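You operate a simulated robot arm through the tools that you are given. There is no shell and no other tool. Be economical: measure what you need, move in short steps, check, and stop when the job is done.

You run a simulated two-armed robot. Do the job below in one go: nothing can be reset, and whatever is moved stays where it is left.

TASK
Add two scoops to the jar with the teal lid from the bin its label names; screw the lid on.
Fine: use the blue scoop and put it back; leave the bins open and the jars in place; spill nothing. Set down upright: blue scoop.

The check looks at the end state, three seconds after you hand in, the way a careful person would. Anything else that was tipped, shoved, dropped, spilled or broken makes it a failure. Lids that push on must go on centred and level and be pressed home; caps that screw on are set level and turned clockwise until they are tight.

THE ROBOT
Two 7-joint arms with two-finger parallel grippers on one trunk, on a base that drives. Base frame: it is fixed to the floor where the robot stands at the start and does not move with it; the origin is under the middle of the robot, x ahead of it, y to its left, z up; the surface under the hand at the start is at about z = 800. Lengths are in mm, angles in degrees, forces in N, time in s.
The left shoulder is at the start at [64, 182, 1137], the right one opposite. With the tool pointing down near the work surface each hand reaches from about 260 to 740 mm from the robot's upright axis, wherever it stands, measured 20 degrees to its own side. Places, roughly: blue lidded bin [700, -200, 900]; blue lidded jar [750, -1500, 750]; blue scoop (7x6x19 cm) [400, -300, 800]; kneader end of the bin bench [600, 200, 800]; red jar lid (8x8x2 cm) [600, 200, 900]; teal lidded bin [700, -600, 900]; white lidded bin [700, -400, 900]; white lidded jar [750, -1250, 750]; yellow lidded bin [700, -800, 900]; yellow lidded jar [750, -1500, 750]; yellow scoop (7x6x19 cm) [400, -200, 800]. Payload 3.91 kg a hand.
Tool frame (each hand has its own): the origin (TCP) lies between the finger pads and is the grasp point; the fingertips stand 30 mm ahead of it; z points along the fingers, y is the line along which they close. Largest opening 110 mm; finger width 20, thickness 10; the body of the gripper, 48 by 112 mm, starts 55 mm behind the TCP.
Orientation is that of the tool frame in the base frame, as [roll, pitch, yaw] about the fixed x, y, z axes, in that order (R = Rz(yaw) Ry(pitch) Rx(roll)). With the fingers straight down and closing along the base's y, the tool's x points along the base's -x, its y along +y and its z along -z.

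THE INTERFACE
- The arms move only by the tool jog_arm. It takes "left_commands", "right_commands" or both (then of equal length, played together; a hand with none holds still); each is text: rows parted by semicolons, each of 7 numbers parted by spaces: the gripper command, from -1 (shut) to 1 (fully open), values between in proportion, then the shift along the base's x, y, z in mm, then the turn, a rotation vector about the base's x, y, z in degrees. In form: jaw x y z rx ry rz; .... A call has 1 to 10 rows; each row shifts and turns the commanded pose from where the row before left it. A row lasts 0.2 s, in which the tool goes at most 50 mm and 8.6 degrees; a call with a longer step from one row to the next is refused whole, and so is a gripper value outside its range. A pose out of reach is approached as far as the arm can. The call stops where the force on the tool passes 60 N (or 10 N more than at its start, if that is more) or the arm is blocked; 0.2 s more then pass. Each finger travels about 72 mm/s and halts on what it meets, pressing with about 41 N; the grip force reading is that of the motor and also rises with nothing between the fingers. The clock runs only during rows and for 0.2 s after the last one: add rows that do not move to give the fingers time. The reply holds the time, the measured pose of the TCP, the force on the tool along the base axes, the opening and the grip force, in the units named above and with some noise, with the torque about the TCP (base axes, N m) and any sound that the robot's microphone picked up, and new pictures: "views" is both (left out), scene, wrist or none (wrist: the cameras of the hands that moved).
- Cameras (640 x 400 px; columns grow to the right, rows downward): "scene" is now at [201.1, -26.1, 1333.9]; the picture's right is [-0.30, -0.96, 0.00], its down [-0.48, 0.15, -0.87] and it looks along [0.83, -0.26, -0.50] (base axes); focal length 214 px, centre (320, 200). "left" rides on the left gripper at [72, -17, -103] in its tool frame; the picture's right is [0.23, 0.97, 0.00], its down [-0.76, 0.18, -0.62] and it looks along [-0.61, 0.14, 0.78] (tool axes); focal length 222 px, centre (320, 200). "right" rides on the right gripper at [72, 17, -103] in its tool frame; the picture's right is [-0.23, 0.97, 0.00], its down [-0.76, -0.18, -0.62] and it looks along [-0.61, -0.14, 0.78] (tool axes); focal length 222 px, centre (320, 200). There is no depth. A picture from a camera that has moved, and an enlarged one, comes with that camera's place and axes in the base frame and with its lens.
- slide_trunk(by): slides the trunk up (or, below 0, down) by that many mm; the arms and the scene camera ride with it, the base frame stays. It gives what a move gives, with no picture.
- base_move(legs): drives the robot by 1 to 6 legs, each [ahead, left, turn to the left] in mm, mm and degrees, along the robot's own axes; the way and the turn of a leg run together, so that a leg with both is an arc; at most 1500 mm and 180 degrees a leg. The arms and the cameras ride along, it lands a little off, and it stops where it bumps. It gives what a move gives, and a new picture of the scene camera.
- pan_tilt(pan, tilt): turns the head with the scene camera to pan (to the left, within 80 degrees either way) and tilt (down, from -29 to 69), counted from straight ahead of the robot. It gives what a move gives, and a new picture of the scene camera.
- inspect(camera, box): a new picture of the part [left, top, right, bottom] of that camera's present view, enlarged. No time passes.
- hand_in(): hands the job in; it is judged then, once.

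Go step by step. Nothing tells you exact positions but the pictures and the camera data: compare them with the known pose of the tool, close in by small moves and look again before you grip or let go. The budget is 120 turns and 260 pictures, counting those below and the enlarged ones. Unless the task says otherwise, let go and move clear before handing in.

The tools are called after "Request:" as name(argument=value, ...) on one line, values as JSON. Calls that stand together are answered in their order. jog_arm: Moves the arms, as the interface text tells. Its arguments: {"type":"object","properties":{"left_commands":{"type":"string"},"right_commands":{"type":"string"},"views":{"type":"string","enum":["both","scene","wrist","none"]}},"required":[]} The other tools are called the same way: slide_trunk (by) slides the trunk up or down; base_move (legs) drives the base; pan_tilt (pan, tilt) turns the head that bears the scene camera; inspect (camera, box) takes an enlarged picture of a part of a camera's view; hand_in () hands the job in.

At the start:

```text
time: 0.0
left_position: [432.0, 19.5, 1272.7]
left_tool_rot: [-180.0, 0.0, -179.8]
left_wrist_force: [0.7, 0.0, -0.8]
left_torque: [-0.01, -0.04, -0.03]
left_width: 110.0
left_gripper_force: 0.1
right_position: [396.0, -315.8, 1220.4]
right_tool_rot: [-179.9, 0.2, -179.9]
right_wrist_force: [-0.7, 0.2, -0.7]
right_torque: [-0.01, 0.01, 0.05]
right_width: 109.9
right_gripper_force: 0.2
trunk travel left (down, up): [-400.0, 114.0]
robot x, y, heading: [1.5, -0.3, 0.0]
head pan, tilt: [-17.2, 30.1]
```

scene: 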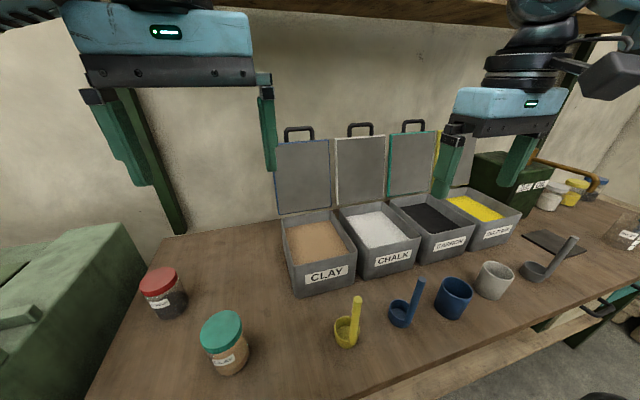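
right: 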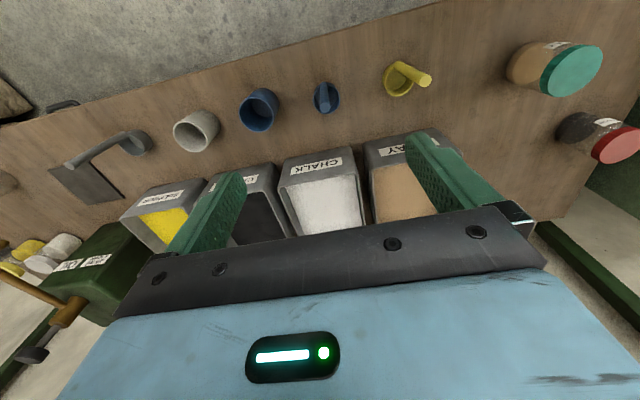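
left: 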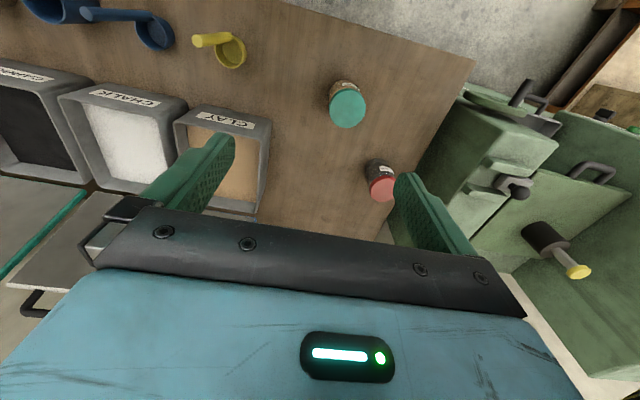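

I see the teal-lidded jar at the front left, four open bins (clay, chalk, carbon?, sulphur?), the blue scoop and blue cup. First I'll read the labels.

Request:
inspect(camera="scene", box=[190, 300, 270, 380])

Request:
inspect(camera="scene", box=[280, 190, 540, 350])

Request:
inspect(camera="left", box=[310, 60, 420, 210])

```text
5.00 times, centred on (230, 340) of scene
camera zoom: at [201.1, -26.1, 1333.9], right [-0.3, -0.96, 0.0], down [-0.48, 0.15, -0.87], along [0.83, -0.26, -0.5], focal length 1072 px, centre (770, -500)
```

zoom: 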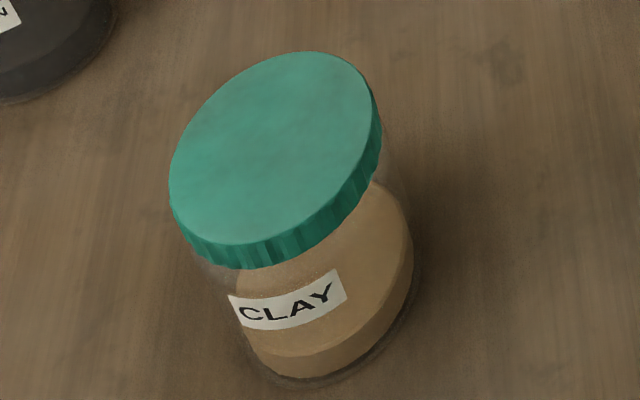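

```text
2.46 times, centred on (410, 270) of scene
camera zoom: at [201.1, -26.1, 1333.9], right [-0.3, -0.96, 0.0], down [-0.48, 0.15, -0.87], along [0.83, -0.26, -0.5], focal length 528 px, centre (98, 28)
```

zoom: 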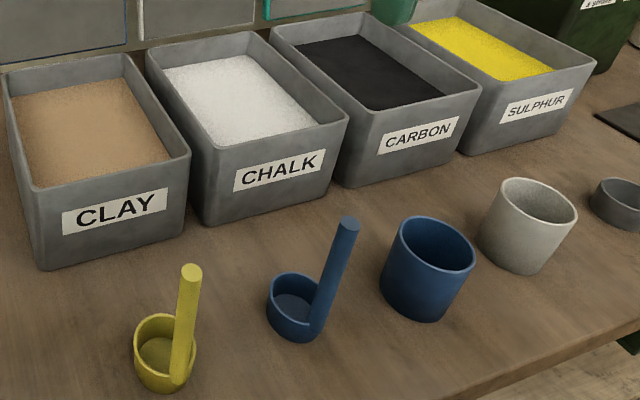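

```text
2.67 times, centred on (365, 135) of left
camera zoom: at [359.7, 2.3, 1376.2], right [-0.23, 0.97, 0.0], down [0.76, 0.18, 0.62], along [0.61, 0.14, -0.78], focal length 592 px, centre (200, 373)
```

zoom: 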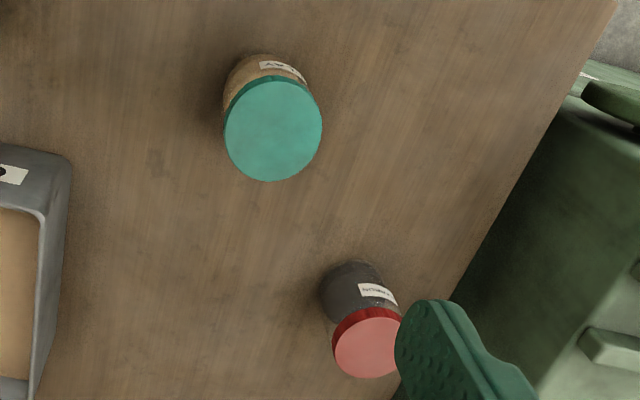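

The teal jar says CLAY, and the clay bin is the leftmost one. I put the lid at about (483, 89, 903), about 80 mm across. Next I bring the left hand above it for a closer look.

Request:
jog_arm(left_commands="1 7 10 -35 0 0 0;1 7 10 -35 0 0 0;1 7 10 -35 0 0 0;1 7 10 -35 0 0 0;1 7 10 -35 0 0 0;1 7 10 -35 0 0 0;1 9 9.5 -35 0 0 0")

```text
time: 1.6
left_position: [484.0, 89.0, 1025.5]
left_tool_rot: [-180.0, 0.0, -180.0]
left_wrist_force: [0.8, -0.1, -0.8]
left_torque: [-0.01, 0.0, 0.02]
left_width: 110.2
left_gripper_force: 0.1
right_position: [397.8, -315.5, 1220.6]
right_tool_rot: [-180.0, 0.0, 180.0]
right_wrist_force: [-0.3, 0.4, 0.0]
right_torque: [-0.01, 0.02, 0.02]
right_width: 109.9
right_gripper_force: 0.1
trunk travel left (down, up): [-400.0, 114.0]
robot x, y, heading: [-2.1, -1.3, -0.3]
head pan, tilt: [-17.2, 30.1]
camera scene: at [201.6, -25.7, 1333.8], right [-0.3, -0.96, 0.0], down [-0.48, 0.15, -0.87], along [0.83, -0.26, -0.5], focal length 214 px, centre (320, 200)
camera left: at [411.7, 71.3, 1129.8], right [-0.23, 0.97, 0.0], down [0.76, 0.18, 0.62], along [0.61, 0.14, -0.78], focal length 222 px, centre (320, 200)
```

scene: 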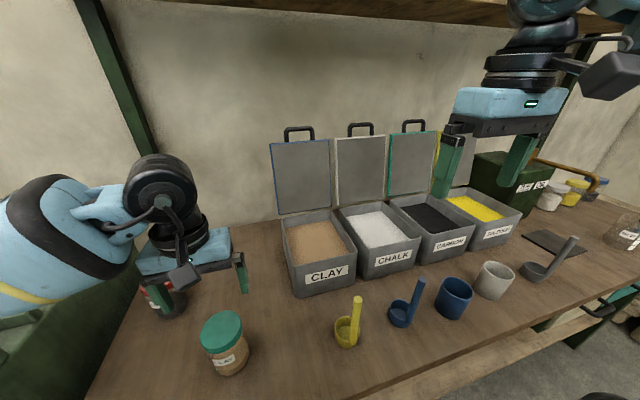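
left: 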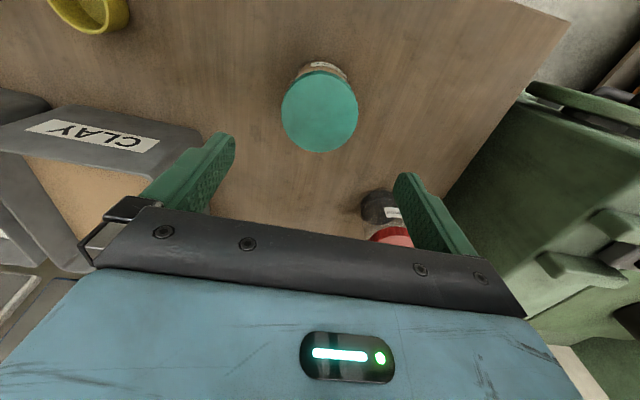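

The wrist view agrees: the lid centre is at about (480, 87.5). I'll turn the left hand clockwise to leave room for unscrewing, lower it, and start swinging the right hand toward the jar body.

Request:
jog_arm(left_commands="1 -1 -0.5 -10 0 0 -8;1 -1 -0.5 -10 0 0 -8;1 -1 -0.5 -10 0 0 -8;1 -1 0 -10 0 0 -8;1 0 0 -10 0 0 -8;1 0 0 -10 0 0 -8", views="both")

```text
time: 3.0
left_position: [479.3, 87.3, 967.2]
left_tool_rot: [-180.0, 0.0, 131.9]
left_wrist_force: [0.4, -1.0, -0.7]
left_torque: [0.0, -0.02, 0.0]
left_width: 110.2
left_gripper_force: 0.0
right_position: [395.7, -315.5, 1220.3]
right_tool_rot: [180.0, 0.0, -180.0]
right_wrist_force: [0.5, -0.1, 0.2]
right_torque: [-0.01, 0.01, 0.04]
right_width: 110.0
right_gripper_force: 0.0
trunk travel left (down, up): [-400.0, 114.0]
robot x, y, heading: [-1.5, -0.9, -0.0]
head pan, tilt: [-17.2, 30.1]
camera scene: at [201.2, -26.0, 1333.9], right [-0.3, -0.96, 0.0], down [-0.48, 0.15, -0.87], along [0.83, -0.26, -0.5], focal length 214 px, centre (320, 200)
camera left: at [418.5, 130.1, 1071.1], right [0.57, 0.82, 0.0], down [0.64, -0.45, 0.62], along [0.51, -0.36, -0.78], focal length 222 px, centre (320, 200)
```

scene: 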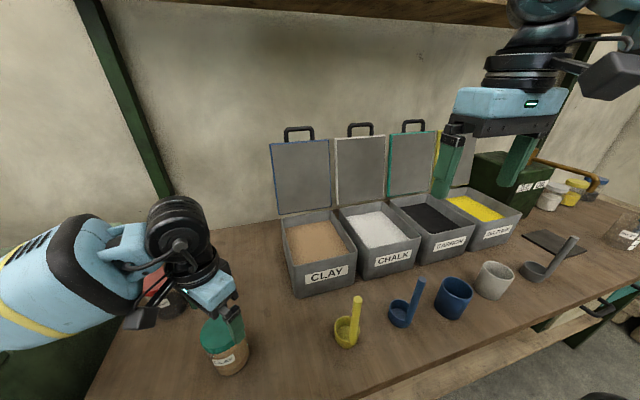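
left: 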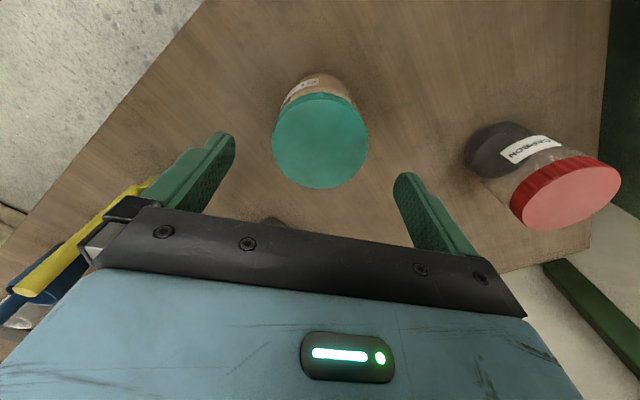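

The left hand is centred over the lid. I'll lower it, grip the lid and try a small counterclockwise turn to see whether the jar turns with it.

Request:
jog_arm(left_commands="1 0 0 -20 0 0 0;1 0 0 -20 0 0 0;1 0 0 -14 0 0 0;0 0 0 0 0 0 0;-0.5 0 0 0 0 0 0;-1 0 0 0 0 0 0;-1 0 0 0 0 0 0", views="both")

```text
time: 4.6
left_position: [479.6, 88.4, 913.0]
left_tool_rot: [-179.9, 0.0, 132.2]
left_wrist_force: [0.0, -1.3, -0.2]
left_torque: [-0.07, 0.0, -0.02]
left_width: 74.8
left_gripper_force: 41.2
right_position: [396.7, -316.8, 1219.5]
right_tool_rot: [180.0, 0.0, -180.0]
right_wrist_force: [0.7, 0.6, 0.1]
right_torque: [-0.03, 0.05, 0.0]
right_width: 109.8
right_gripper_force: 0.0
trunk travel left (down, up): [-400.0, 114.0]
robot x, y, heading: [-2.6, 2.3, 0.0]
head pan, tilt: [-17.2, 30.1]
camera scene: at [201.3, -26.1, 1333.8], right [-0.3, -0.96, 0.0], down [-0.48, 0.15, -0.87], along [0.83, -0.26, -0.5], focal length 214 px, centre (320, 200)
camera left: at [418.4, 130.4, 1017.1], right [0.57, 0.82, 0.0], down [0.64, -0.45, 0.62], along [0.51, -0.36, -0.78], focal length 222 px, centre (320, 200)
```

scene: 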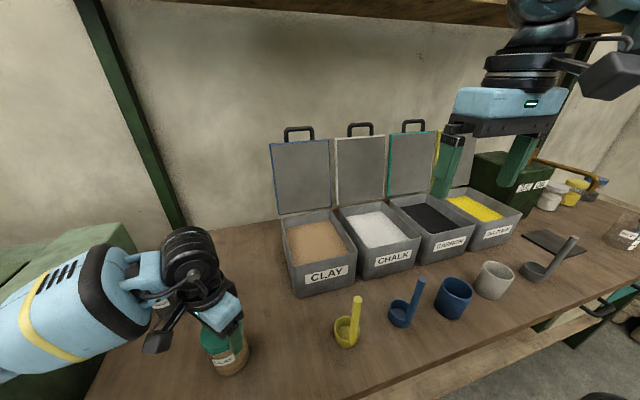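
left: 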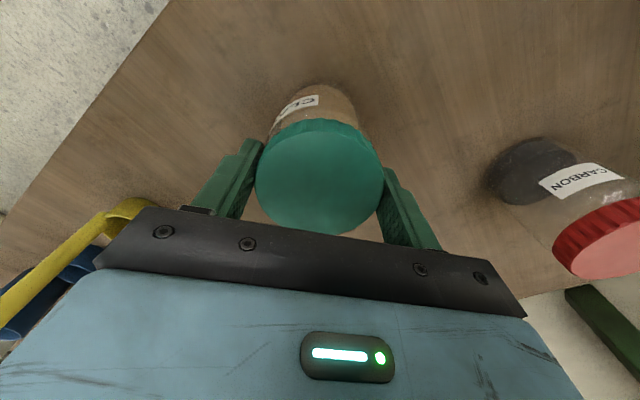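

The lid is gripped (75 mm across). Now a test turn of 24° counterclockwise.

Request:
jog_arm(left_commands="-1 0 0 0 0 0 8;-1 0 0 0 0 0 8;-1 0 0 0 0 0 8", views="both")

Request:
inspect(camera="scene", box=[190, 300, 270, 380])

```text
time: 5.4
left_position: [477.9, 88.5, 913.8]
left_tool_rot: [180.0, 0.0, 156.2]
left_wrist_force: [-0.8, -0.3, -0.3]
left_torque: [0.01, 0.02, 0.02]
left_width: 74.5
left_gripper_force: 41.5
right_position: [397.5, -317.0, 1219.7]
right_tool_rot: [-179.9, 0.0, -180.0]
right_wrist_force: [-0.1, 0.3, 0.0]
right_torque: [0.02, -0.01, -0.01]
right_width: 110.3
right_gripper_force: 0.1
trunk travel left (down, up): [-400.0, 114.0]
robot x, y, heading: [-0.4, 1.0, -0.0]
head pan, tilt: [-17.2, 30.1]
camera scene: at [201.3, -26.1, 1333.8], right [-0.3, -0.96, 0.0], down [-0.48, 0.15, -0.87], along [0.83, -0.26, -0.5], focal length 214 px, centre (320, 200)
camera left: at [406.0, 101.5, 1017.1], right [0.19, 0.98, 0.0], down [0.77, -0.14, 0.62], along [0.61, -0.12, -0.78], focal length 222 px, centre (320, 200)
```

scene: 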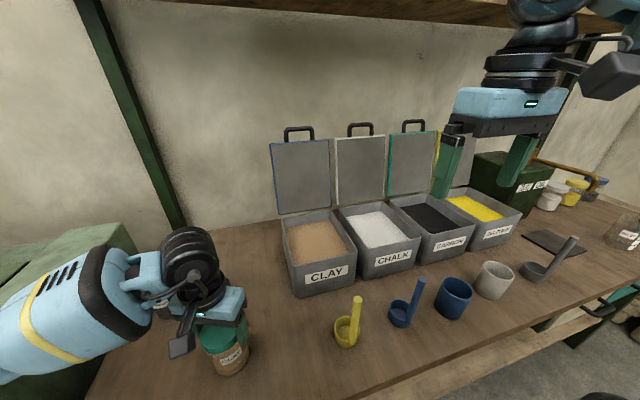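
left: 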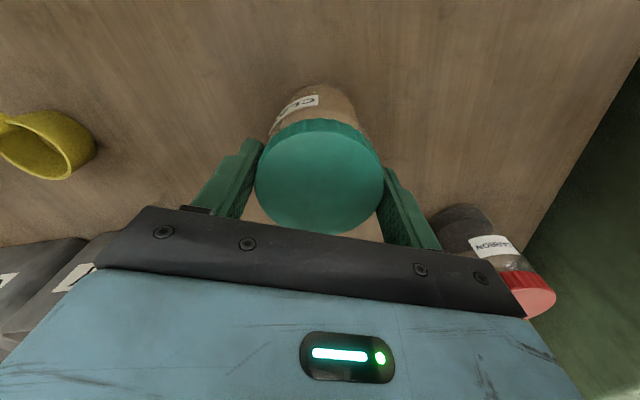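

```text
5.00 times, centred on (230, 340) of scene
camera zoom: at [201.3, -26.1, 1333.8], right [-0.3, -0.96, 0.0], down [-0.48, 0.15, -0.87], along [0.83, -0.26, -0.5], focal length 1072 px, centre (770, -500)
```

zoom: 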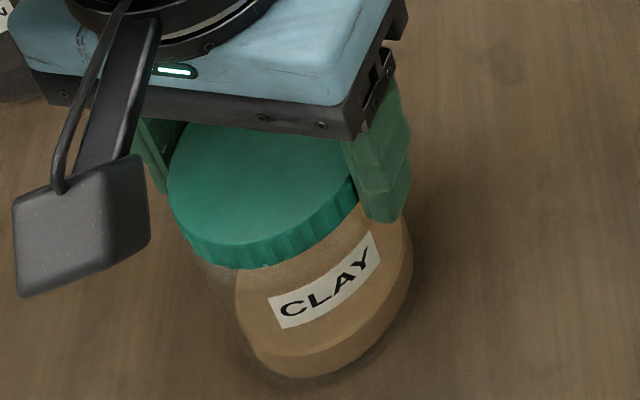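

The jar turned with the lid, so it has to be held. The left side is clear, so the left hand will grip the jar body from the left and the right hand will work the lid. I'm letting go and lifting.

Request:
jog_arm(left_commands="0 0 0 0 0 0 0;1 0 0 0 0 0 0;1 0 0 0 0 0 0;1 0 0 30 0 0 0;1 0 0 40 0 0 8;1 0 10 40 0 0 8.5;1 0 20 40 0 0 8.5;1 0 20 0 0 0 8.5;1 0 20 0 0 0 8.5;1 0 20 0 0 0 8.5", views="none")

Request:
jog_arm(left_commands="1 0 20 0 0 0 8.5;1 0 20 0 0 0 8.5;1 0 20 0 0 0 8.5;1 0 0 0 0 0 8.5;1 0 0 0 0 0 8.5;1 0 0 0 0 0 8.5;1 0 0 0 0 0 8.5;1 0 0 0 0 0 4;1 0 0 0 -8.4 0 0;1 0 0 0 -8.4 0 0", views="none")

Request:
jog_arm(left_commands="1 0 0 0 -8.4 0 0;1 0 0 0 -8.4 0 0;1 0 0 0 -8.4 0 0;1 0 0 0 -8.4 0 0;1 0 0 0 -8.4 0 0;1 0 0 0 -8.4 0 0;1 0 0 0 -8.4 0 0", views="both")

```text
time: 7.6
left_position: [478.2, 177.4, 1063.9]
left_tool_rot: [-179.9, 0.0, -153.2]
left_wrist_force: [0.4, 0.9, -0.1]
left_torque: [0.01, -0.04, 0.03]
left_width: 110.2
left_gripper_force: 0.0
right_position: [397.2, -315.0, 1221.0]
right_tool_rot: [-180.0, 0.1, -180.0]
right_wrist_force: [0.1, -0.2, 0.6]
right_torque: [-0.01, -0.04, 0.0]
right_width: 109.9
right_gripper_force: 0.1
trunk travel left (down, up): [-400.0, 114.0]
robot x, y, heading: [1.6, -2.8, -0.1]
head pan, tilt: [-17.2, 30.1]
```

```text
time: 9.8
left_position: [479.0, 238.8, 1063.2]
left_tool_rot: [180.0, -16.8, -89.9]
left_wrist_force: [0.8, 0.4, -0.7]
left_torque: [-0.06, 0.0, 0.0]
left_width: 109.8
left_gripper_force: 0.0
right_position: [397.2, -315.9, 1220.4]
right_tool_rot: [180.0, 0.1, 179.9]
right_wrist_force: [0.1, -0.7, -0.2]
right_torque: [-0.02, 0.05, 0.0]
right_width: 110.2
right_gripper_force: 0.1
trunk travel left (down, up): [-400.0, 114.0]
robot x, y, heading: [1.4, -1.4, 0.1]
head pan, tilt: [-17.2, 30.1]
```

```text
time: 11.4
left_position: [479.0, 236.9, 1063.7]
left_tool_rot: [180.0, -75.8, -89.9]
left_wrist_force: [-0.5, -0.8, 0.5]
left_torque: [0.0, -0.01, -0.02]
left_width: 109.9
left_gripper_force: 0.1
right_position: [396.9, -316.5, 1220.9]
right_tool_rot: [179.9, -0.1, 180.0]
right_wrist_force: [1.2, -0.5, -0.9]
right_torque: [0.01, -0.01, 0.01]
right_width: 109.9
right_gripper_force: 0.1
trunk travel left (down, up): [-400.0, 114.0]
robot x, y, heading: [0.1, -2.2, 0.1]
head pan, tilt: [-17.2, 30.1]
camera scene: at [201.2, -25.9, 1333.8], right [-0.3, -0.96, 0.0], down [-0.48, 0.15, -0.87], along [0.83, -0.26, -0.5], focal length 214 px, centre (320, 200)
camera left: at [496.0, 319.7, 1159.7], right [-0.97, -0.06, 0.22], down [-0.18, 0.79, -0.58], along [-0.14, -0.61, -0.78], focal length 222 px, centre (320, 200)
```

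scene: 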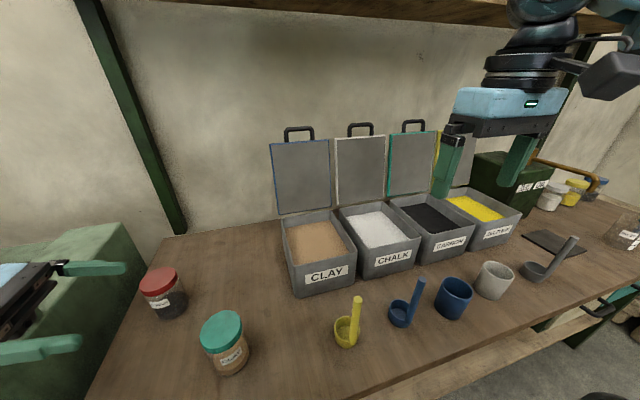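
left: 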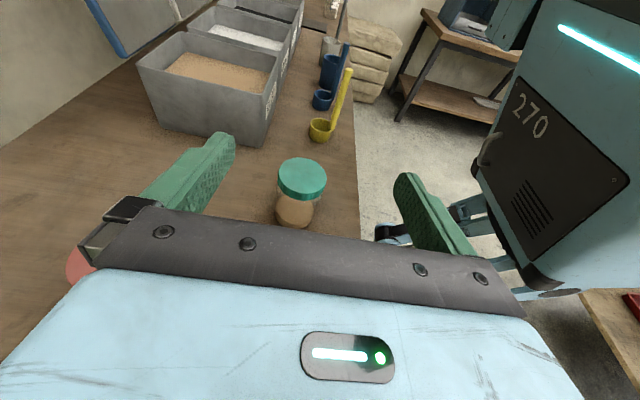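

The left hand is now nearly horizontal and aimed at the jar. Before lowering it I check how much room there is beside the kneader at the left end of the bench.

Request:
pan_tilt(pan=25, tilt=40)

```text
time: 12.5
left_position: [477.6, 236.7, 1062.7]
left_tool_rot: [179.8, -75.5, -89.6]
left_wrist_force: [-0.7, 0.0, -0.7]
left_torque: [0.0, -0.02, 0.02]
left_width: 109.9
left_gripper_force: 0.0
right_position: [396.4, -315.7, 1218.9]
right_tool_rot: [-180.0, 0.1, -180.0]
right_wrist_force: [0.6, 0.1, -0.7]
right_torque: [0.0, 0.02, 0.0]
right_width: 110.3
right_gripper_force: 0.0
trunk travel left (down, up): [-400.0, 114.0]
robot x, y, heading: [2.1, -0.3, -0.3]
head pan, tilt: [25.0, 40.0]
camera scene: at [191.8, 36.4, 1318.7], right [0.42, -0.91, 0.0], down [-0.58, -0.27, -0.77], along [0.69, 0.32, -0.64], focal length 214 px, centre (320, 200)
```

scene: 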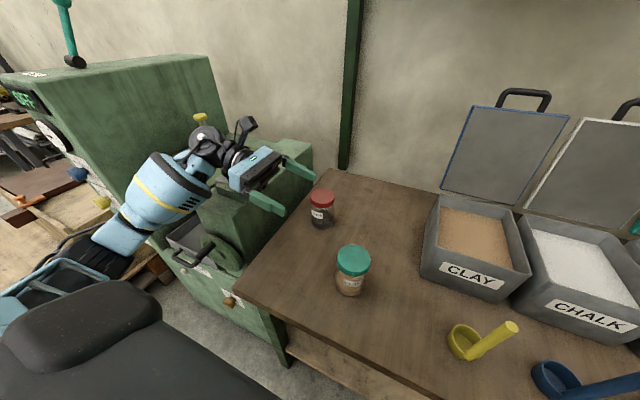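

The kneader blocks a straight approach from the left, so I'll come in from the front-left corner at 45°, where there is free air. I'm turning the left hand and moving it to stand off there.

Request:
jog_arm(left_commands="1 -18 -12 0 0 0 7.5;1 -18 -12 0 0 0 7.5;1 -18 -12 0 0 0 7.5;1 -18 -12 0 0 0 7.5;1 -17 -11 0 0 0 7.5;1 0 0 0 0 0 7.5;1 0 0 -40 -5 -5 0;1 0 0 -40 0 0 0", views="both")

```text
time: 14.3
left_position: [438.3, 193.2, 976.2]
left_tool_rot: [-179.6, -82.7, -45.3]
left_wrist_force: [-0.7, 0.0, -0.4]
left_torque: [-0.02, 0.01, 0.03]
left_width: 109.9
left_gripper_force: 0.1
left hand out of reach, approached as far as the arm can: row 5, 6
right_position: [397.6, -316.3, 1220.3]
right_tool_rot: [180.0, -0.1, 179.9]
right_wrist_force: [0.6, 0.7, 0.1]
right_torque: [-0.01, -0.04, 0.01]
right_width: 110.3
right_gripper_force: 0.1
trunk travel left (down, up): [-400.0, 114.0]
robot x, y, heading: [-2.1, 1.3, 0.1]
head pan, tilt: [25.0, 40.0]
camera scene: at [192.0, 36.4, 1318.6], right [0.42, -0.91, 0.0], down [-0.58, -0.27, -0.77], along [0.69, 0.32, -0.64], focal length 214 px, centre (320, 200)
camera left: at [384.8, 270.8, 1062.0], right [-0.67, -0.71, 0.22], down [-0.63, 0.38, -0.68], along [0.4, -0.59, -0.7], focal length 222 px, centre (320, 200)
```

scene: 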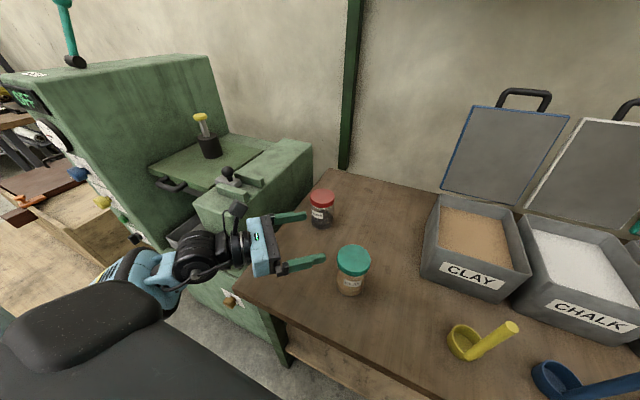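
left: 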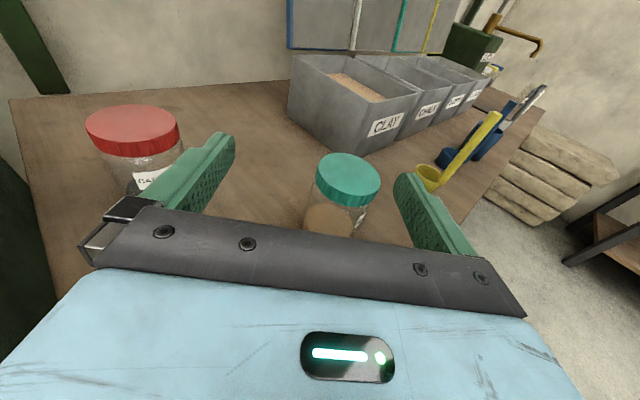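

The arm can't fold that close to the body, so I'll use a direction a bit more from the left (about 60°). First a small move to see where the commanded pose stands.

Request:
jog_arm(left_commands="1 0 0 -10 0 0 -7.5;1 0 0 -10 0 0 -7.5;1 0 0 0 0 0 0", views="none")

```text
time: 15.1
left_position: [438.1, 193.7, 956.6]
left_tool_rot: [179.6, -82.6, -59.6]
left_wrist_force: [0.8, -0.4, 0.4]
left_torque: [-0.01, -0.01, 0.01]
left_width: 109.9
left_gripper_force: 0.1
right_position: [397.4, -315.1, 1221.2]
right_tool_rot: [-180.0, 0.1, -180.0]
right_wrist_force: [0.2, 0.9, -0.4]
right_torque: [0.0, 0.0, 0.0]
right_width: 110.0
right_gripper_force: 0.1
trunk travel left (down, up): [-400.0, 114.0]
robot x, y, heading: [-0.0, 1.2, -0.1]
head pan, tilt: [25.0, 40.0]
```

The commanded pose is clipped to the actual one, which helps. I'm lowering to the jar body height just short of the jar, on the 60° line.

Request:
jog_arm(left_commands="1 0 -10 -30 0 0 0;1 0 -10 -30 0 0 0;1 -1 -8 -30 0 0 0;1 -1 -4 -25 0 0 0", views="both")

```text
time: 16.1
left_position: [436.2, 160.9, 841.6]
left_tool_rot: [179.7, -82.7, -59.7]
left_wrist_force: [0.2, 0.1, -0.2]
left_torque: [0.03, -0.02, -0.02]
left_width: 110.3
left_gripper_force: 0.1
right_position: [398.0, -315.3, 1219.9]
right_tool_rot: [179.9, 0.0, -180.0]
right_wrist_force: [0.7, 0.3, 0.3]
right_torque: [-0.05, 0.01, -0.01]
right_width: 110.2
right_gripper_force: 0.0
trunk travel left (down, up): [-400.0, 114.0]
robot x, y, heading: [-1.4, 3.4, 0.0]
head pan, tilt: [25.0, 40.0]
camera scene: at [191.8, 36.5, 1318.6], right [0.42, -0.91, 0.0], down [-0.58, -0.27, -0.77], along [0.69, 0.32, -0.64], focal length 214 px, centre (320, 200)
camera left: at [402.9, 250.6, 927.3], right [-0.83, -0.51, 0.23], down [-0.51, 0.53, -0.68], along [0.23, -0.68, -0.7], focal length 222 px, centre (320, 200)
```

scene: 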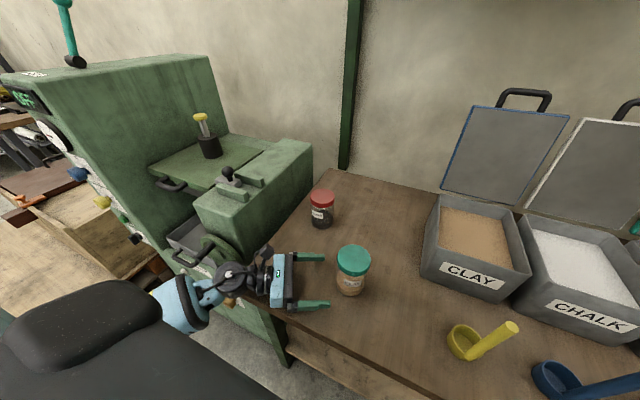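
left: 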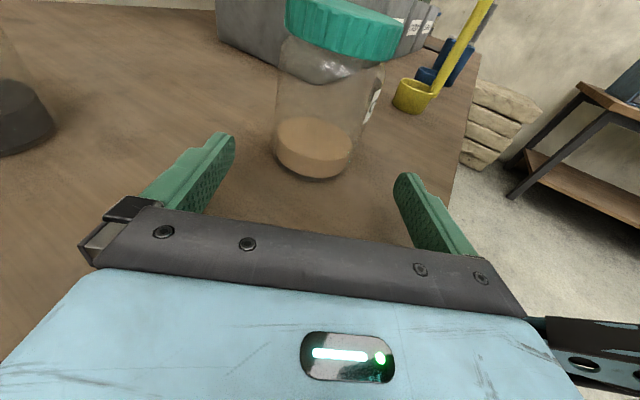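

The jar sits between the left fingers' lines. I'm sliding in 85 mm and closing on the body.

Request:
jog_arm(left_commands="1 11 -19 0 0 0 0;1 11 -19 0 0 0 0;1 11 -19 0 0 0 0;1 9 -15.5 0 0 0 0;0 0 0 0 0 0 0;-0.2 0 0 0 0 0 0;-0.6 0 0 0 0 0 0;-1 0 0 0 0 0 0;-1 0 0 0 0 0 0", views="both")

```text
time: 18.1
left_position: [477.8, 89.6, 842.7]
left_tool_rot: [179.5, -82.7, -59.6]
left_wrist_force: [2.0, 0.1, -0.1]
left_torque: [0.06, -0.04, -0.01]
left_width: 74.9
left_gripper_force: 41.0
right_position: [396.5, -316.5, 1219.9]
right_tool_rot: [-179.9, 0.1, -180.0]
right_wrist_force: [0.7, -0.2, -0.3]
right_torque: [-0.01, 0.03, -0.02]
right_width: 109.9
right_gripper_force: 0.1
trunk travel left (down, up): [-400.0, 114.0]
robot x, y, heading: [0.5, -1.5, -0.1]
head pan, tilt: [25.0, 40.0]
camera scene: at [191.9, 36.5, 1318.6], right [0.42, -0.91, 0.0], down [-0.58, -0.27, -0.77], along [0.69, 0.32, -0.64], focal length 214 px, centre (320, 200)
camera left: at [446.5, 178.8, 928.7], right [-0.83, -0.51, 0.23], down [-0.51, 0.53, -0.68], along [0.23, -0.68, -0.7], focal length 222 px, centre (320, 200)
```

scene: 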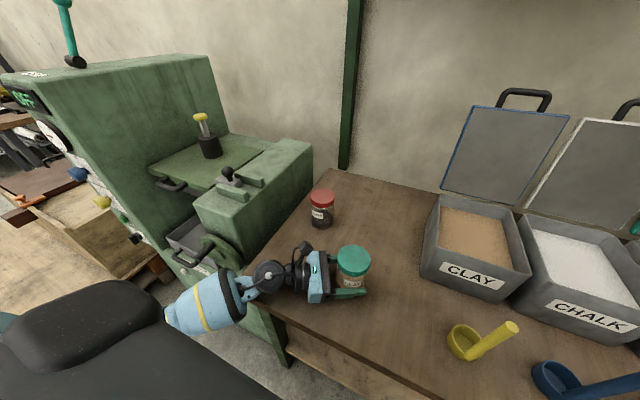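
left: 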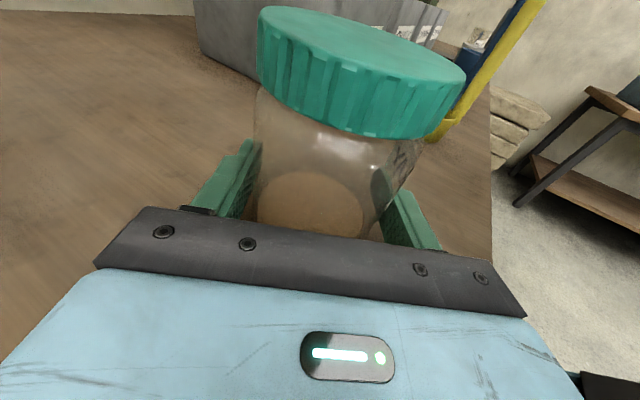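

The jar is held. Now the right hand goes over the lid at (478, 88), high first.

Request:
jog_arm(right_commands="1 8 42 -15 0 0 0;1 8 42 -15 0 0 0;1 8 42 -15 0 0 0;1 8 42 -15 0 0 0;1 8 42 -15 0 0 0;1 8 42 -15 0 0 -8;1 8 42 -15 0 0 -8;1 8 42 -15 0 0 -8;1 9 42 -20 0 0 -8;1 8 26 -30 0 0 -8", views="both")

```text
time: 20.3
left_position: [478.5, 88.9, 843.6]
left_tool_rot: [179.7, -82.7, -59.6]
left_wrist_force: [1.7, -2.5, 2.3]
left_torque: [-0.38, -0.14, 0.12]
left_width: 74.9
left_gripper_force: 41.3
right_position: [451.3, -121.1, 1061.7]
right_tool_rot: [179.9, 0.0, 139.6]
right_wrist_force: [-1.3, -0.7, -0.1]
right_torque: [-0.01, -0.01, 0.0]
right_width: 110.2
right_gripper_force: 0.1
right hand out of reach, approached as far as the arm can: row 5, 6, 7, 8, 9, 10
trunk travel left (down, up): [-400.0, 114.0]
robot x, y, heading: [0.1, 0.9, 0.0]
head pan, tilt: [25.0, 40.0]
camera scene: at [192.1, 35.8, 1318.6], right [0.42, -0.91, 0.0], down [-0.58, -0.27, -0.77], along [0.69, 0.32, -0.64], focal length 214 px, centre (320, 200)
camera right: at [406.0, -62.4, 1164.9], right [0.8, 0.59, 0.0], down [0.46, -0.63, 0.62], along [0.37, -0.5, -0.78], focal length 222 px, centre (320, 200)
```

scene: 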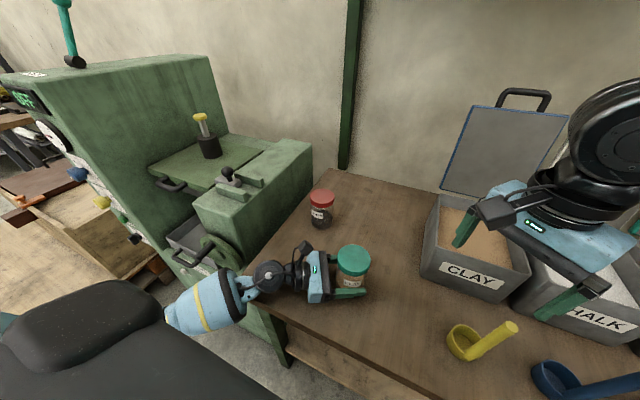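
right: 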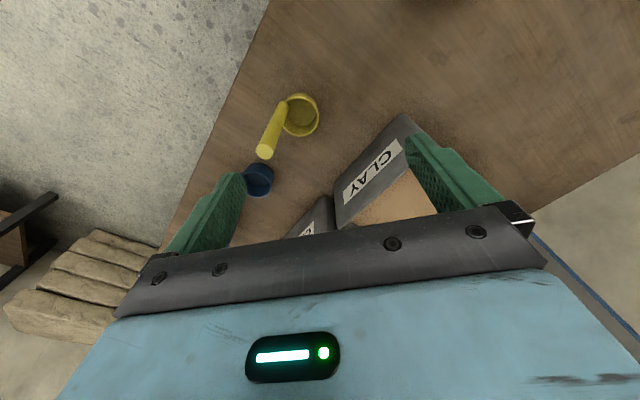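

The right arm stalled at y ≈ -121. I'll turn its yaw back to neutral and test how far across it can go.

Request:
jog_arm(right_commands="1 0 0 0 0 0 8;1 0 0 0 0 0 8;1 0 0 0 0 0 8;1 0 0 0 0 0 8;1 0 0 0 0 0 8;1 5 20 0 0 0 8;1 5 30 0 0 0 8;1 5 30 0 0 0 8;1 5 30 0 0 0 0;1 5 30 0 0 0 0", views="none")

```text
time: 22.5
left_position: [477.3, 88.3, 842.2]
left_tool_rot: [179.6, -82.7, -59.5]
left_wrist_force: [0.1, -0.2, 2.5]
left_torque: [0.06, -0.06, 0.03]
left_width: 74.7
left_gripper_force: 41.0
right_position: [481.7, -135.9, 1072.6]
right_tool_rot: [179.8, 0.2, -168.0]
right_wrist_force: [-0.1, -0.5, -0.6]
right_torque: [0.01, -0.01, 0.05]
right_width: 109.9
right_gripper_force: 0.1
right hand out of reach, approached as far as the arm can: row 6, 7, 8, 9, 10
trunk travel left (down, up): [-400.0, 114.0]
robot x, y, heading: [-1.1, 1.6, 0.1]
head pan, tilt: [25.0, 40.0]
```

Request:
jog_arm(right_commands="1 -5 0 40 0 0 -6;1 -5 0 40 0 0 -6;1 -10 0 40 0 0 0;1 -10 0 40 0 0 0;1 -10 0 40 0 0 0;1 0 40 0 0 0 0;1 0 40 0 0 0 0;1 0 40 0 0 0 0;1 0 40 0 0 0 0", views="scene")

```text
time: 24.5
left_position: [477.2, 90.8, 843.5]
left_tool_rot: [179.6, -82.7, -59.6]
left_wrist_force: [-1.3, 0.8, 1.3]
left_torque: [0.07, -0.03, 0.04]
left_width: 75.0
left_gripper_force: 41.2
right_position: [400.7, -148.3, 1243.2]
right_tool_rot: [180.0, -0.1, 179.9]
right_wrist_force: [0.2, 0.9, 0.5]
right_torque: [-0.02, -0.02, 0.01]
right_width: 110.0
right_gripper_force: 0.0
right hand out of reach, approached as far as the arm can: row 1, 2, 4, 5, 6, 7, 8, 9
trunk travel left (down, up): [-400.0, 114.0]
robot x, y, heading: [-0.8, -1.6, -0.0]
head pan, tilt: [25.0, 40.0]
camera scene: at [191.5, 36.5, 1318.7], right [0.42, -0.91, 0.0], down [-0.58, -0.27, -0.77], along [0.69, 0.32, -0.64], focal length 214 px, centre (320, 200)
```

scene: 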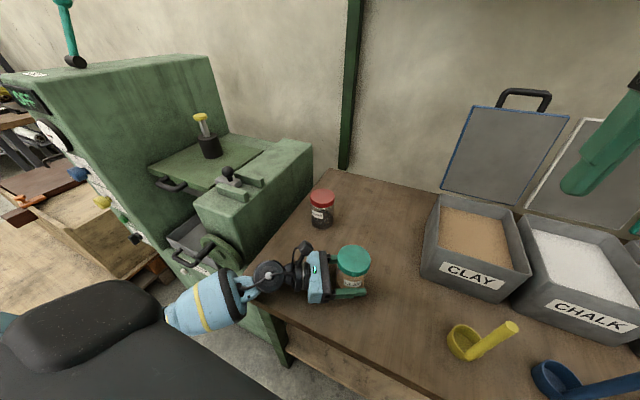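

The right arm has an inboard limit near y ≈ -125, so I'll turn the robot about 30° left, which puts the jar within the limits of both arms (the bin and scoop stay in the right arm's range). First the left hand lets go, backs out and lifts.

Request:
jog_arm(left_commands="0 0 0 0 0 0 0;1 0 0 0 0 0 0;1 0 0 0 0 0 0;1 -9 15.5 0 0 0 0;1 -11 19 0 0 0 0;1 -11 19 0 0 0 0;1 -8 14 30 0 0 0;1 0 0 40 0 0 0;1 0 0 45 0 0 0;1 0 0 45 0 0 0", right_commands="1 0 0 0 0 0 0;1 0 0 0 0 0 0;1 0 -20 0 0 0 0;1 0 -30 0 0 0 0;1 0 -40 0 0 0 0;1 0 -40 0 0 0 0;1 0 -40 0 0 0 0;1 0 0 0 0 0 0;1 0 0 0 0 0 0;1 0 0 0 0 0 0", views="scene")

```text
time: 26.7
left_position: [439.4, 156.4, 1003.4]
left_tool_rot: [179.6, -82.6, -59.6]
left_wrist_force: [0.8, 0.1, -0.2]
left_torque: [-0.02, 0.07, 0.0]
left_width: 109.9
left_gripper_force: 0.0
right_position: [399.9, -320.0, 1242.4]
right_tool_rot: [180.0, 0.0, -179.9]
right_wrist_force: [0.7, 0.1, -0.4]
right_torque: [0.0, -0.02, -0.02]
right_width: 110.3
right_gripper_force: 0.1
trunk travel left (down, up): [-400.0, 114.0]
robot x, y, heading: [0.0, -1.4, 0.0]
head pan, tilt: [25.0, 40.0]
camera scene: at [191.8, 36.4, 1318.6], right [0.42, -0.91, 0.0], down [-0.58, -0.27, -0.77], along [0.69, 0.32, -0.64], focal length 214 px, centre (320, 200)
```

scene: 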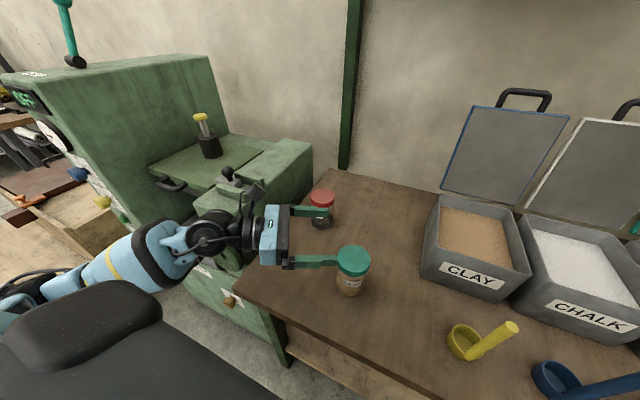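

Request:
jog_arm(left_commands="1 0 0 40 0 0 0;1 0 0 40 0 0 0", views="none")

Request:
base_move(legs=[[0, -35, 0], [0, 0, 30]])

```text
time: 27.3
left_position: [437.9, 155.7, 1082.4]
left_tool_rot: [179.4, -82.5, -59.2]
left_wrist_force: [-1.0, -0.4, 0.0]
left_torque: [-0.01, -0.01, -0.04]
left_width: 109.9
left_gripper_force: 0.1
right_position: [399.9, -319.7, 1242.6]
right_tool_rot: [-179.9, 0.1, -180.0]
right_wrist_force: [0.2, 0.3, -0.3]
right_torque: [-0.04, -0.01, 0.01]
right_width: 109.9
right_gripper_force: 0.1
trunk travel left (down, up): [-400.0, 114.0]
robot x, y, heading: [-2.5, -1.0, -0.1]
head pan, tilt: [25.0, 40.0]
```

```text
time: 29.7
left_position: [302.7, 318.2, 1081.8]
left_tool_rot: [179.4, -82.7, -29.8]
left_wrist_force: [0.4, -0.7, -0.1]
left_torque: [-0.01, 0.02, -0.03]
left_width: 110.0
left_gripper_force: 0.0
right_position: [506.8, -114.3, 1243.8]
right_tool_rot: [180.0, 0.1, -150.3]
right_wrist_force: [-0.9, -0.7, -0.5]
right_torque: [0.02, -0.02, 0.0]
right_width: 110.2
right_gripper_force: 0.1
trunk travel left (down, up): [-400.0, 114.0]
robot x, y, heading: [0.9, -38.0, 29.8]
head pan, tilt: [25.0, 40.0]
camera scene: at [148.9, 92.0, 1318.6], right [0.82, -0.58, 0.0], down [-0.37, -0.52, -0.77], along [0.44, 0.62, -0.64], focal length 214 px, centre (320, 200)
```

scene: 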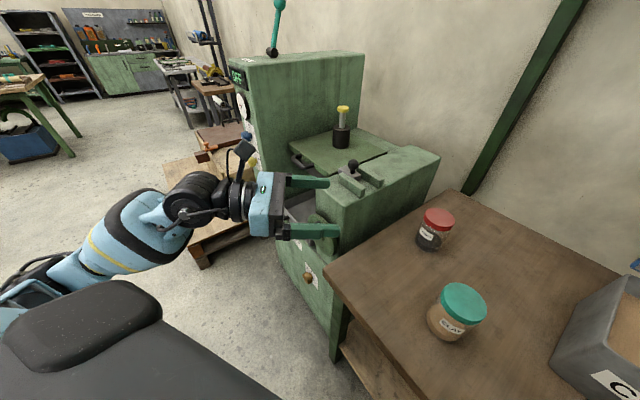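

The turn landed well (0.9, -38, 29.8°). Now the left hand returns to its stand-off at the jar.

Request:
jog_arm(left_commands="1 25 -30 0 0 0 -5;1 27 -31 0 0 0 -5;1 27 -31 0 0 0 -5;1 27 -32 0 0 0 -5;1 27 -32 -20 0 0 -5;1 0 0 -40 0 0 -5;1 0 0 -40 0 0 0;1 0 0 -40 0 0 0", views="none")

Request:
pan_tilt(pan=-25, tilt=42)

```text
time: 31.5
left_position: [437.3, 164.6, 943.5]
left_tool_rot: [179.9, -82.7, -60.1]
left_wrist_force: [0.5, 0.2, 0.8]
left_torque: [-0.01, -0.01, -0.02]
left_width: 110.0
left_gripper_force: 0.0
right_position: [506.2, -113.5, 1243.6]
right_tool_rot: [-180.0, 0.1, -150.4]
right_wrist_force: [0.4, -0.3, 0.5]
right_torque: [0.0, 0.0, 0.03]
right_width: 110.2
right_gripper_force: 0.0
trunk travel left (down, up): [-400.0, 114.0]
robot x, y, heading: [-0.8, -34.5, 29.6]
head pan, tilt: [25.0, 40.0]
```

```text
time: 32.7
left_position: [435.8, 163.1, 945.3]
left_tool_rot: [179.6, -82.8, -59.9]
left_wrist_force: [-0.1, 1.2, 0.6]
left_torque: [0.02, 0.01, 0.02]
left_width: 110.0
left_gripper_force: 0.1
right_position: [505.3, -114.3, 1241.9]
right_tool_rot: [-180.0, 0.1, -150.4]
right_wrist_force: [-0.4, 0.4, 0.3]
right_torque: [0.0, 0.0, 0.0]
right_width: 110.0
right_gripper_force: 0.0
trunk travel left (down, up): [-400.0, 114.0]
robot x, y, heading: [-0.3, -36.9, 29.5]
head pan, tilt: [-25.0, 42.0]
camera scene: at [183.1, 29.5, 1315.7], right [0.08, -1.0, 0.0], down [-0.67, -0.06, -0.74], along [0.74, 0.06, -0.67], focal length 214 px, centre (320, 200)
```

scene: 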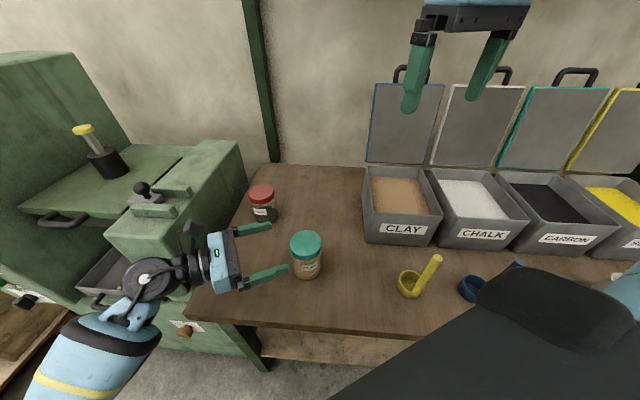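

The left hand reaches easily. I'm lowering it to jar height and bringing the right hand above the lid at the same time.

Request:
jog_arm(left_commands="1 0 0 -30 0 0 0;1 0 0 -30 0 0 0;1 0 0 -30 0 0 0;1 0 0 -12 0 0 0;1 0 0 0 0 0 0;1 0 0 0 0 0 0;1 0 0 0 0 0 0", right_commands="1 -4 34 -30 0 0 0;1 -4 34 -30 0 0 0;1 -4 34 -30 0 0 0;1 -4 34 -30 0 0 0;1 -4 34 -30 0 0 0;1 -4 32 -30 0 0 0;1 -3 0 -30 0 0 0", views="both")

```text
time: 34.3
left_position: [435.4, 164.1, 841.2]
left_tool_rot: [179.8, -82.6, -60.3]
left_wrist_force: [-0.3, -0.3, 0.8]
left_torque: [0.0, 0.0, -0.01]
left_width: 109.7
left_gripper_force: 0.0
right_position: [481.4, 85.7, 1034.3]
right_tool_rot: [-180.0, 0.2, -150.5]
right_wrist_force: [-0.5, -0.6, 0.0]
right_torque: [-0.02, -0.01, 0.0]
right_width: 109.9
right_gripper_force: 0.1
right hand out of reach, approached as far as the arm can: row 6
trunk travel left (down, up): [-400.0, 114.0]
robot x, y, heading: [1.9, -34.0, 29.5]
head pan, tilt: [-25.0, 42.0]
camera scene: at [182.4, 28.9, 1315.9], right [0.08, -1.0, 0.0], down [-0.67, -0.05, -0.74], along [0.74, 0.06, -0.67], focal length 214 px, centre (320, 200)
camera right: at [410.2, 64.7, 1136.8], right [-0.28, 0.96, 0.0], down [0.75, 0.22, 0.63], along [0.6, 0.18, -0.78], focal length 222 px, centre (320, 200)
camera left: at [404.2, 252.6, 927.1], right [-0.83, -0.51, 0.23], down [-0.51, 0.53, -0.68], along [0.22, -0.68, -0.7], focal length 222 px, centre (320, 200)
```

scene: 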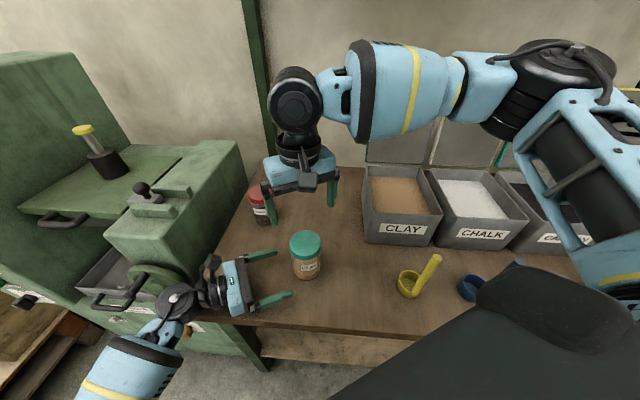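
right: 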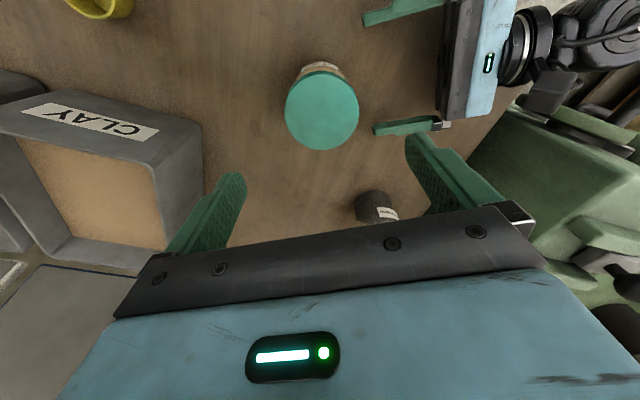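
left: 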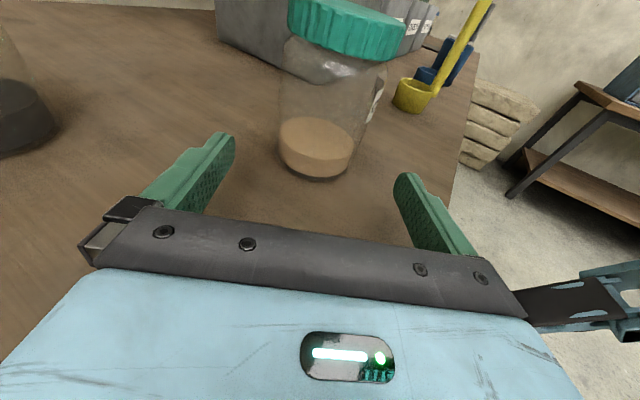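

Both hands fit. The left hand slides in and grips the jar while the right hand turns clockwise about 40° and moves down close over the lid.

Request:
jog_arm(left_commands="1 11 -19 0 0 0 0;1 11 -19 0 0 0 0;1 11 -19 0 0 0 0;1 9 -17 0 0 0 0;0 0 0 0 0 0 0;-0.2 0 0 0 0 0 0;-0.6 0 0 0 0 0 0;-1 0 0 0 0 0 0;-1 0 0 0 0 0 0", right_commands="1 -1 0 0 0 0 -8;1 -1 1 0 0 0 -8;1 -1 1 0 0 0 -8;1 -1 0 0 0 0 -8;1 0 0 -10 0 0 -8;1 0 0 -15 0 0 0;1 0 0 -15 0 0 0;1 0 0 -15 0 0 0;1 0 0 0 0 0 0", views="both")

```text
time: 36.3
left_position: [479.0, 89.9, 839.8]
left_tool_rot: [179.6, -82.7, -59.9]
left_wrist_force: [1.2, -0.4, -0.5]
left_torque: [0.06, -0.02, -0.07]
left_width: 74.8
left_gripper_force: 40.9
right_position: [476.9, 88.7, 977.6]
right_tool_rot: [-179.9, 0.1, 169.6]
right_wrist_force: [-0.5, -1.1, 0.2]
right_torque: [0.01, 0.02, -0.01]
right_width: 109.9
right_gripper_force: 0.0
trunk travel left (down, up): [-400.0, 114.0]
robot x, y, heading: [-2.8, -33.9, 29.6]
head pan, tilt: [-25.0, 42.0]
camera scene: at [183.2, 29.4, 1315.7], right [0.08, -1.0, 0.0], down [-0.67, -0.05, -0.74], along [0.74, 0.06, -0.67], focal length 214 px, centre (320, 200)
camera right: at [408.6, 118.1, 1081.6], right [0.4, 0.92, 0.0], down [0.72, -0.31, 0.62], along [0.57, -0.25, -0.78], focal length 222 px, centre (320, 200)
camera left: at [447.2, 178.3, 925.2], right [-0.83, -0.51, 0.23], down [-0.51, 0.53, -0.68], along [0.22, -0.68, -0.7], focal length 222 px, centre (320, 200)
```

scene: 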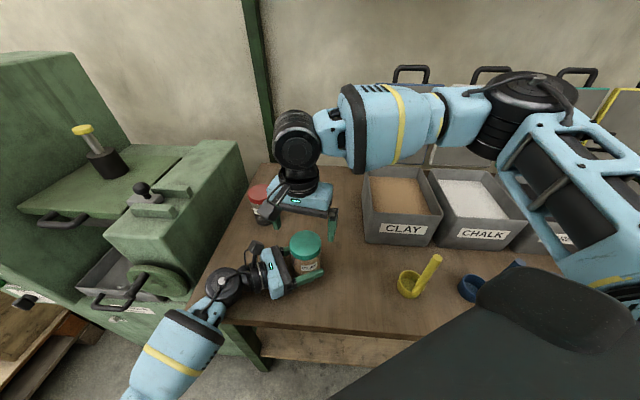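
right: 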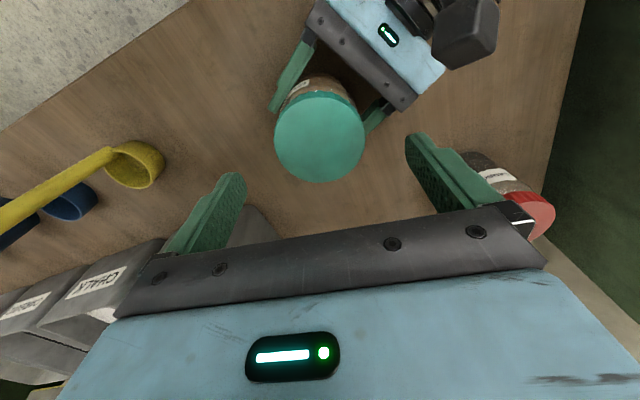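
left: 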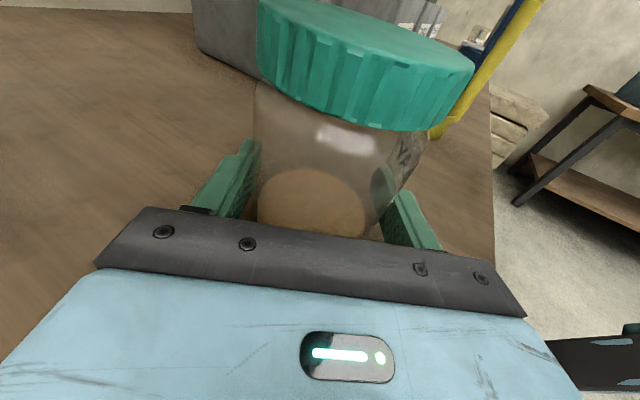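

The right hand is centred on the lid. Lowering and gripping it.

Request:
jog_arm(right_commands="1 0 0 -20 0 0 0;1 0 0 -20 0 0 0;1 0 0 -21 0 0 0;0 0 0 0 0 0 0;-0.3 0 0 0 0 0 0;-1 0 0 0 0 0 0;-1 0 0 0 0 0 0", views="none")

Request:
jog_arm(right_commands="-1 0 0 0 0 0 8;-1 0 0 0 0 0 8;-1 0 0 0 0 0 8", views="both")

```text
time: 37.9
left_position: [479.2, 88.6, 839.1]
left_tool_rot: [179.4, -82.7, -59.7]
left_wrist_force: [-1.6, 4.5, 0.9]
left_torque: [-0.11, 0.01, -0.14]
left_width: 74.9
left_gripper_force: 41.1
right_position: [478.1, 88.2, 916.9]
right_tool_rot: [-180.0, 0.2, 169.6]
right_wrist_force: [1.1, -4.6, 0.2]
right_torque: [-0.23, -0.21, 0.11]
right_width: 75.0
right_gripper_force: 41.2
trunk travel left (down, up): [-400.0, 114.0]
robot x, y, heading: [-2.7, -32.1, 29.7]
head pan, tilt: [-25.0, 42.0]
```

```text
time: 38.7
left_position: [479.0, 88.9, 839.8]
left_tool_rot: [179.5, -82.7, -59.8]
left_wrist_force: [0.1, 2.4, 0.4]
left_torque: [-0.11, -0.15, 0.7]
left_width: 75.1
left_gripper_force: 41.1
right_position: [478.0, 87.5, 916.1]
right_tool_rot: [-179.9, 0.1, -166.3]
right_wrist_force: [0.1, -1.8, 1.0]
right_torque: [-0.11, -0.01, -0.7]
right_width: 75.0
right_gripper_force: 41.1
trunk travel left (down, up): [-400.0, 114.0]
robot x, y, heading: [2.6, -32.8, 29.8]
head pan, tilt: [-25.0, 42.0]
camera scene: at [183.2, 29.4, 1315.7], right [0.08, -1.0, 0.0], down [-0.67, -0.05, -0.74], along [0.74, 0.06, -0.67], focal length 214 px, centre (320, 200)
camera right: at [403.1, 86.5, 1019.5], right [-0.01, 1.0, 0.0], down [0.78, 0.01, 0.62], along [0.62, 0.01, -0.78], focal length 222 px, centre (320, 200)
```

scene: 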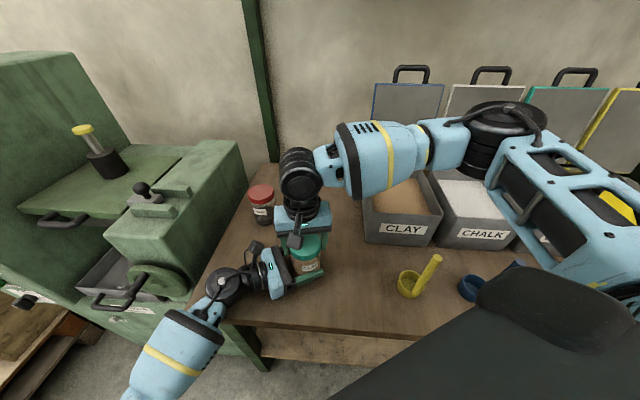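
right: 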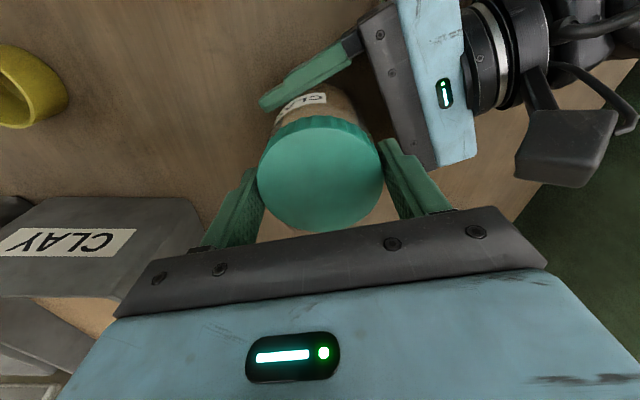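

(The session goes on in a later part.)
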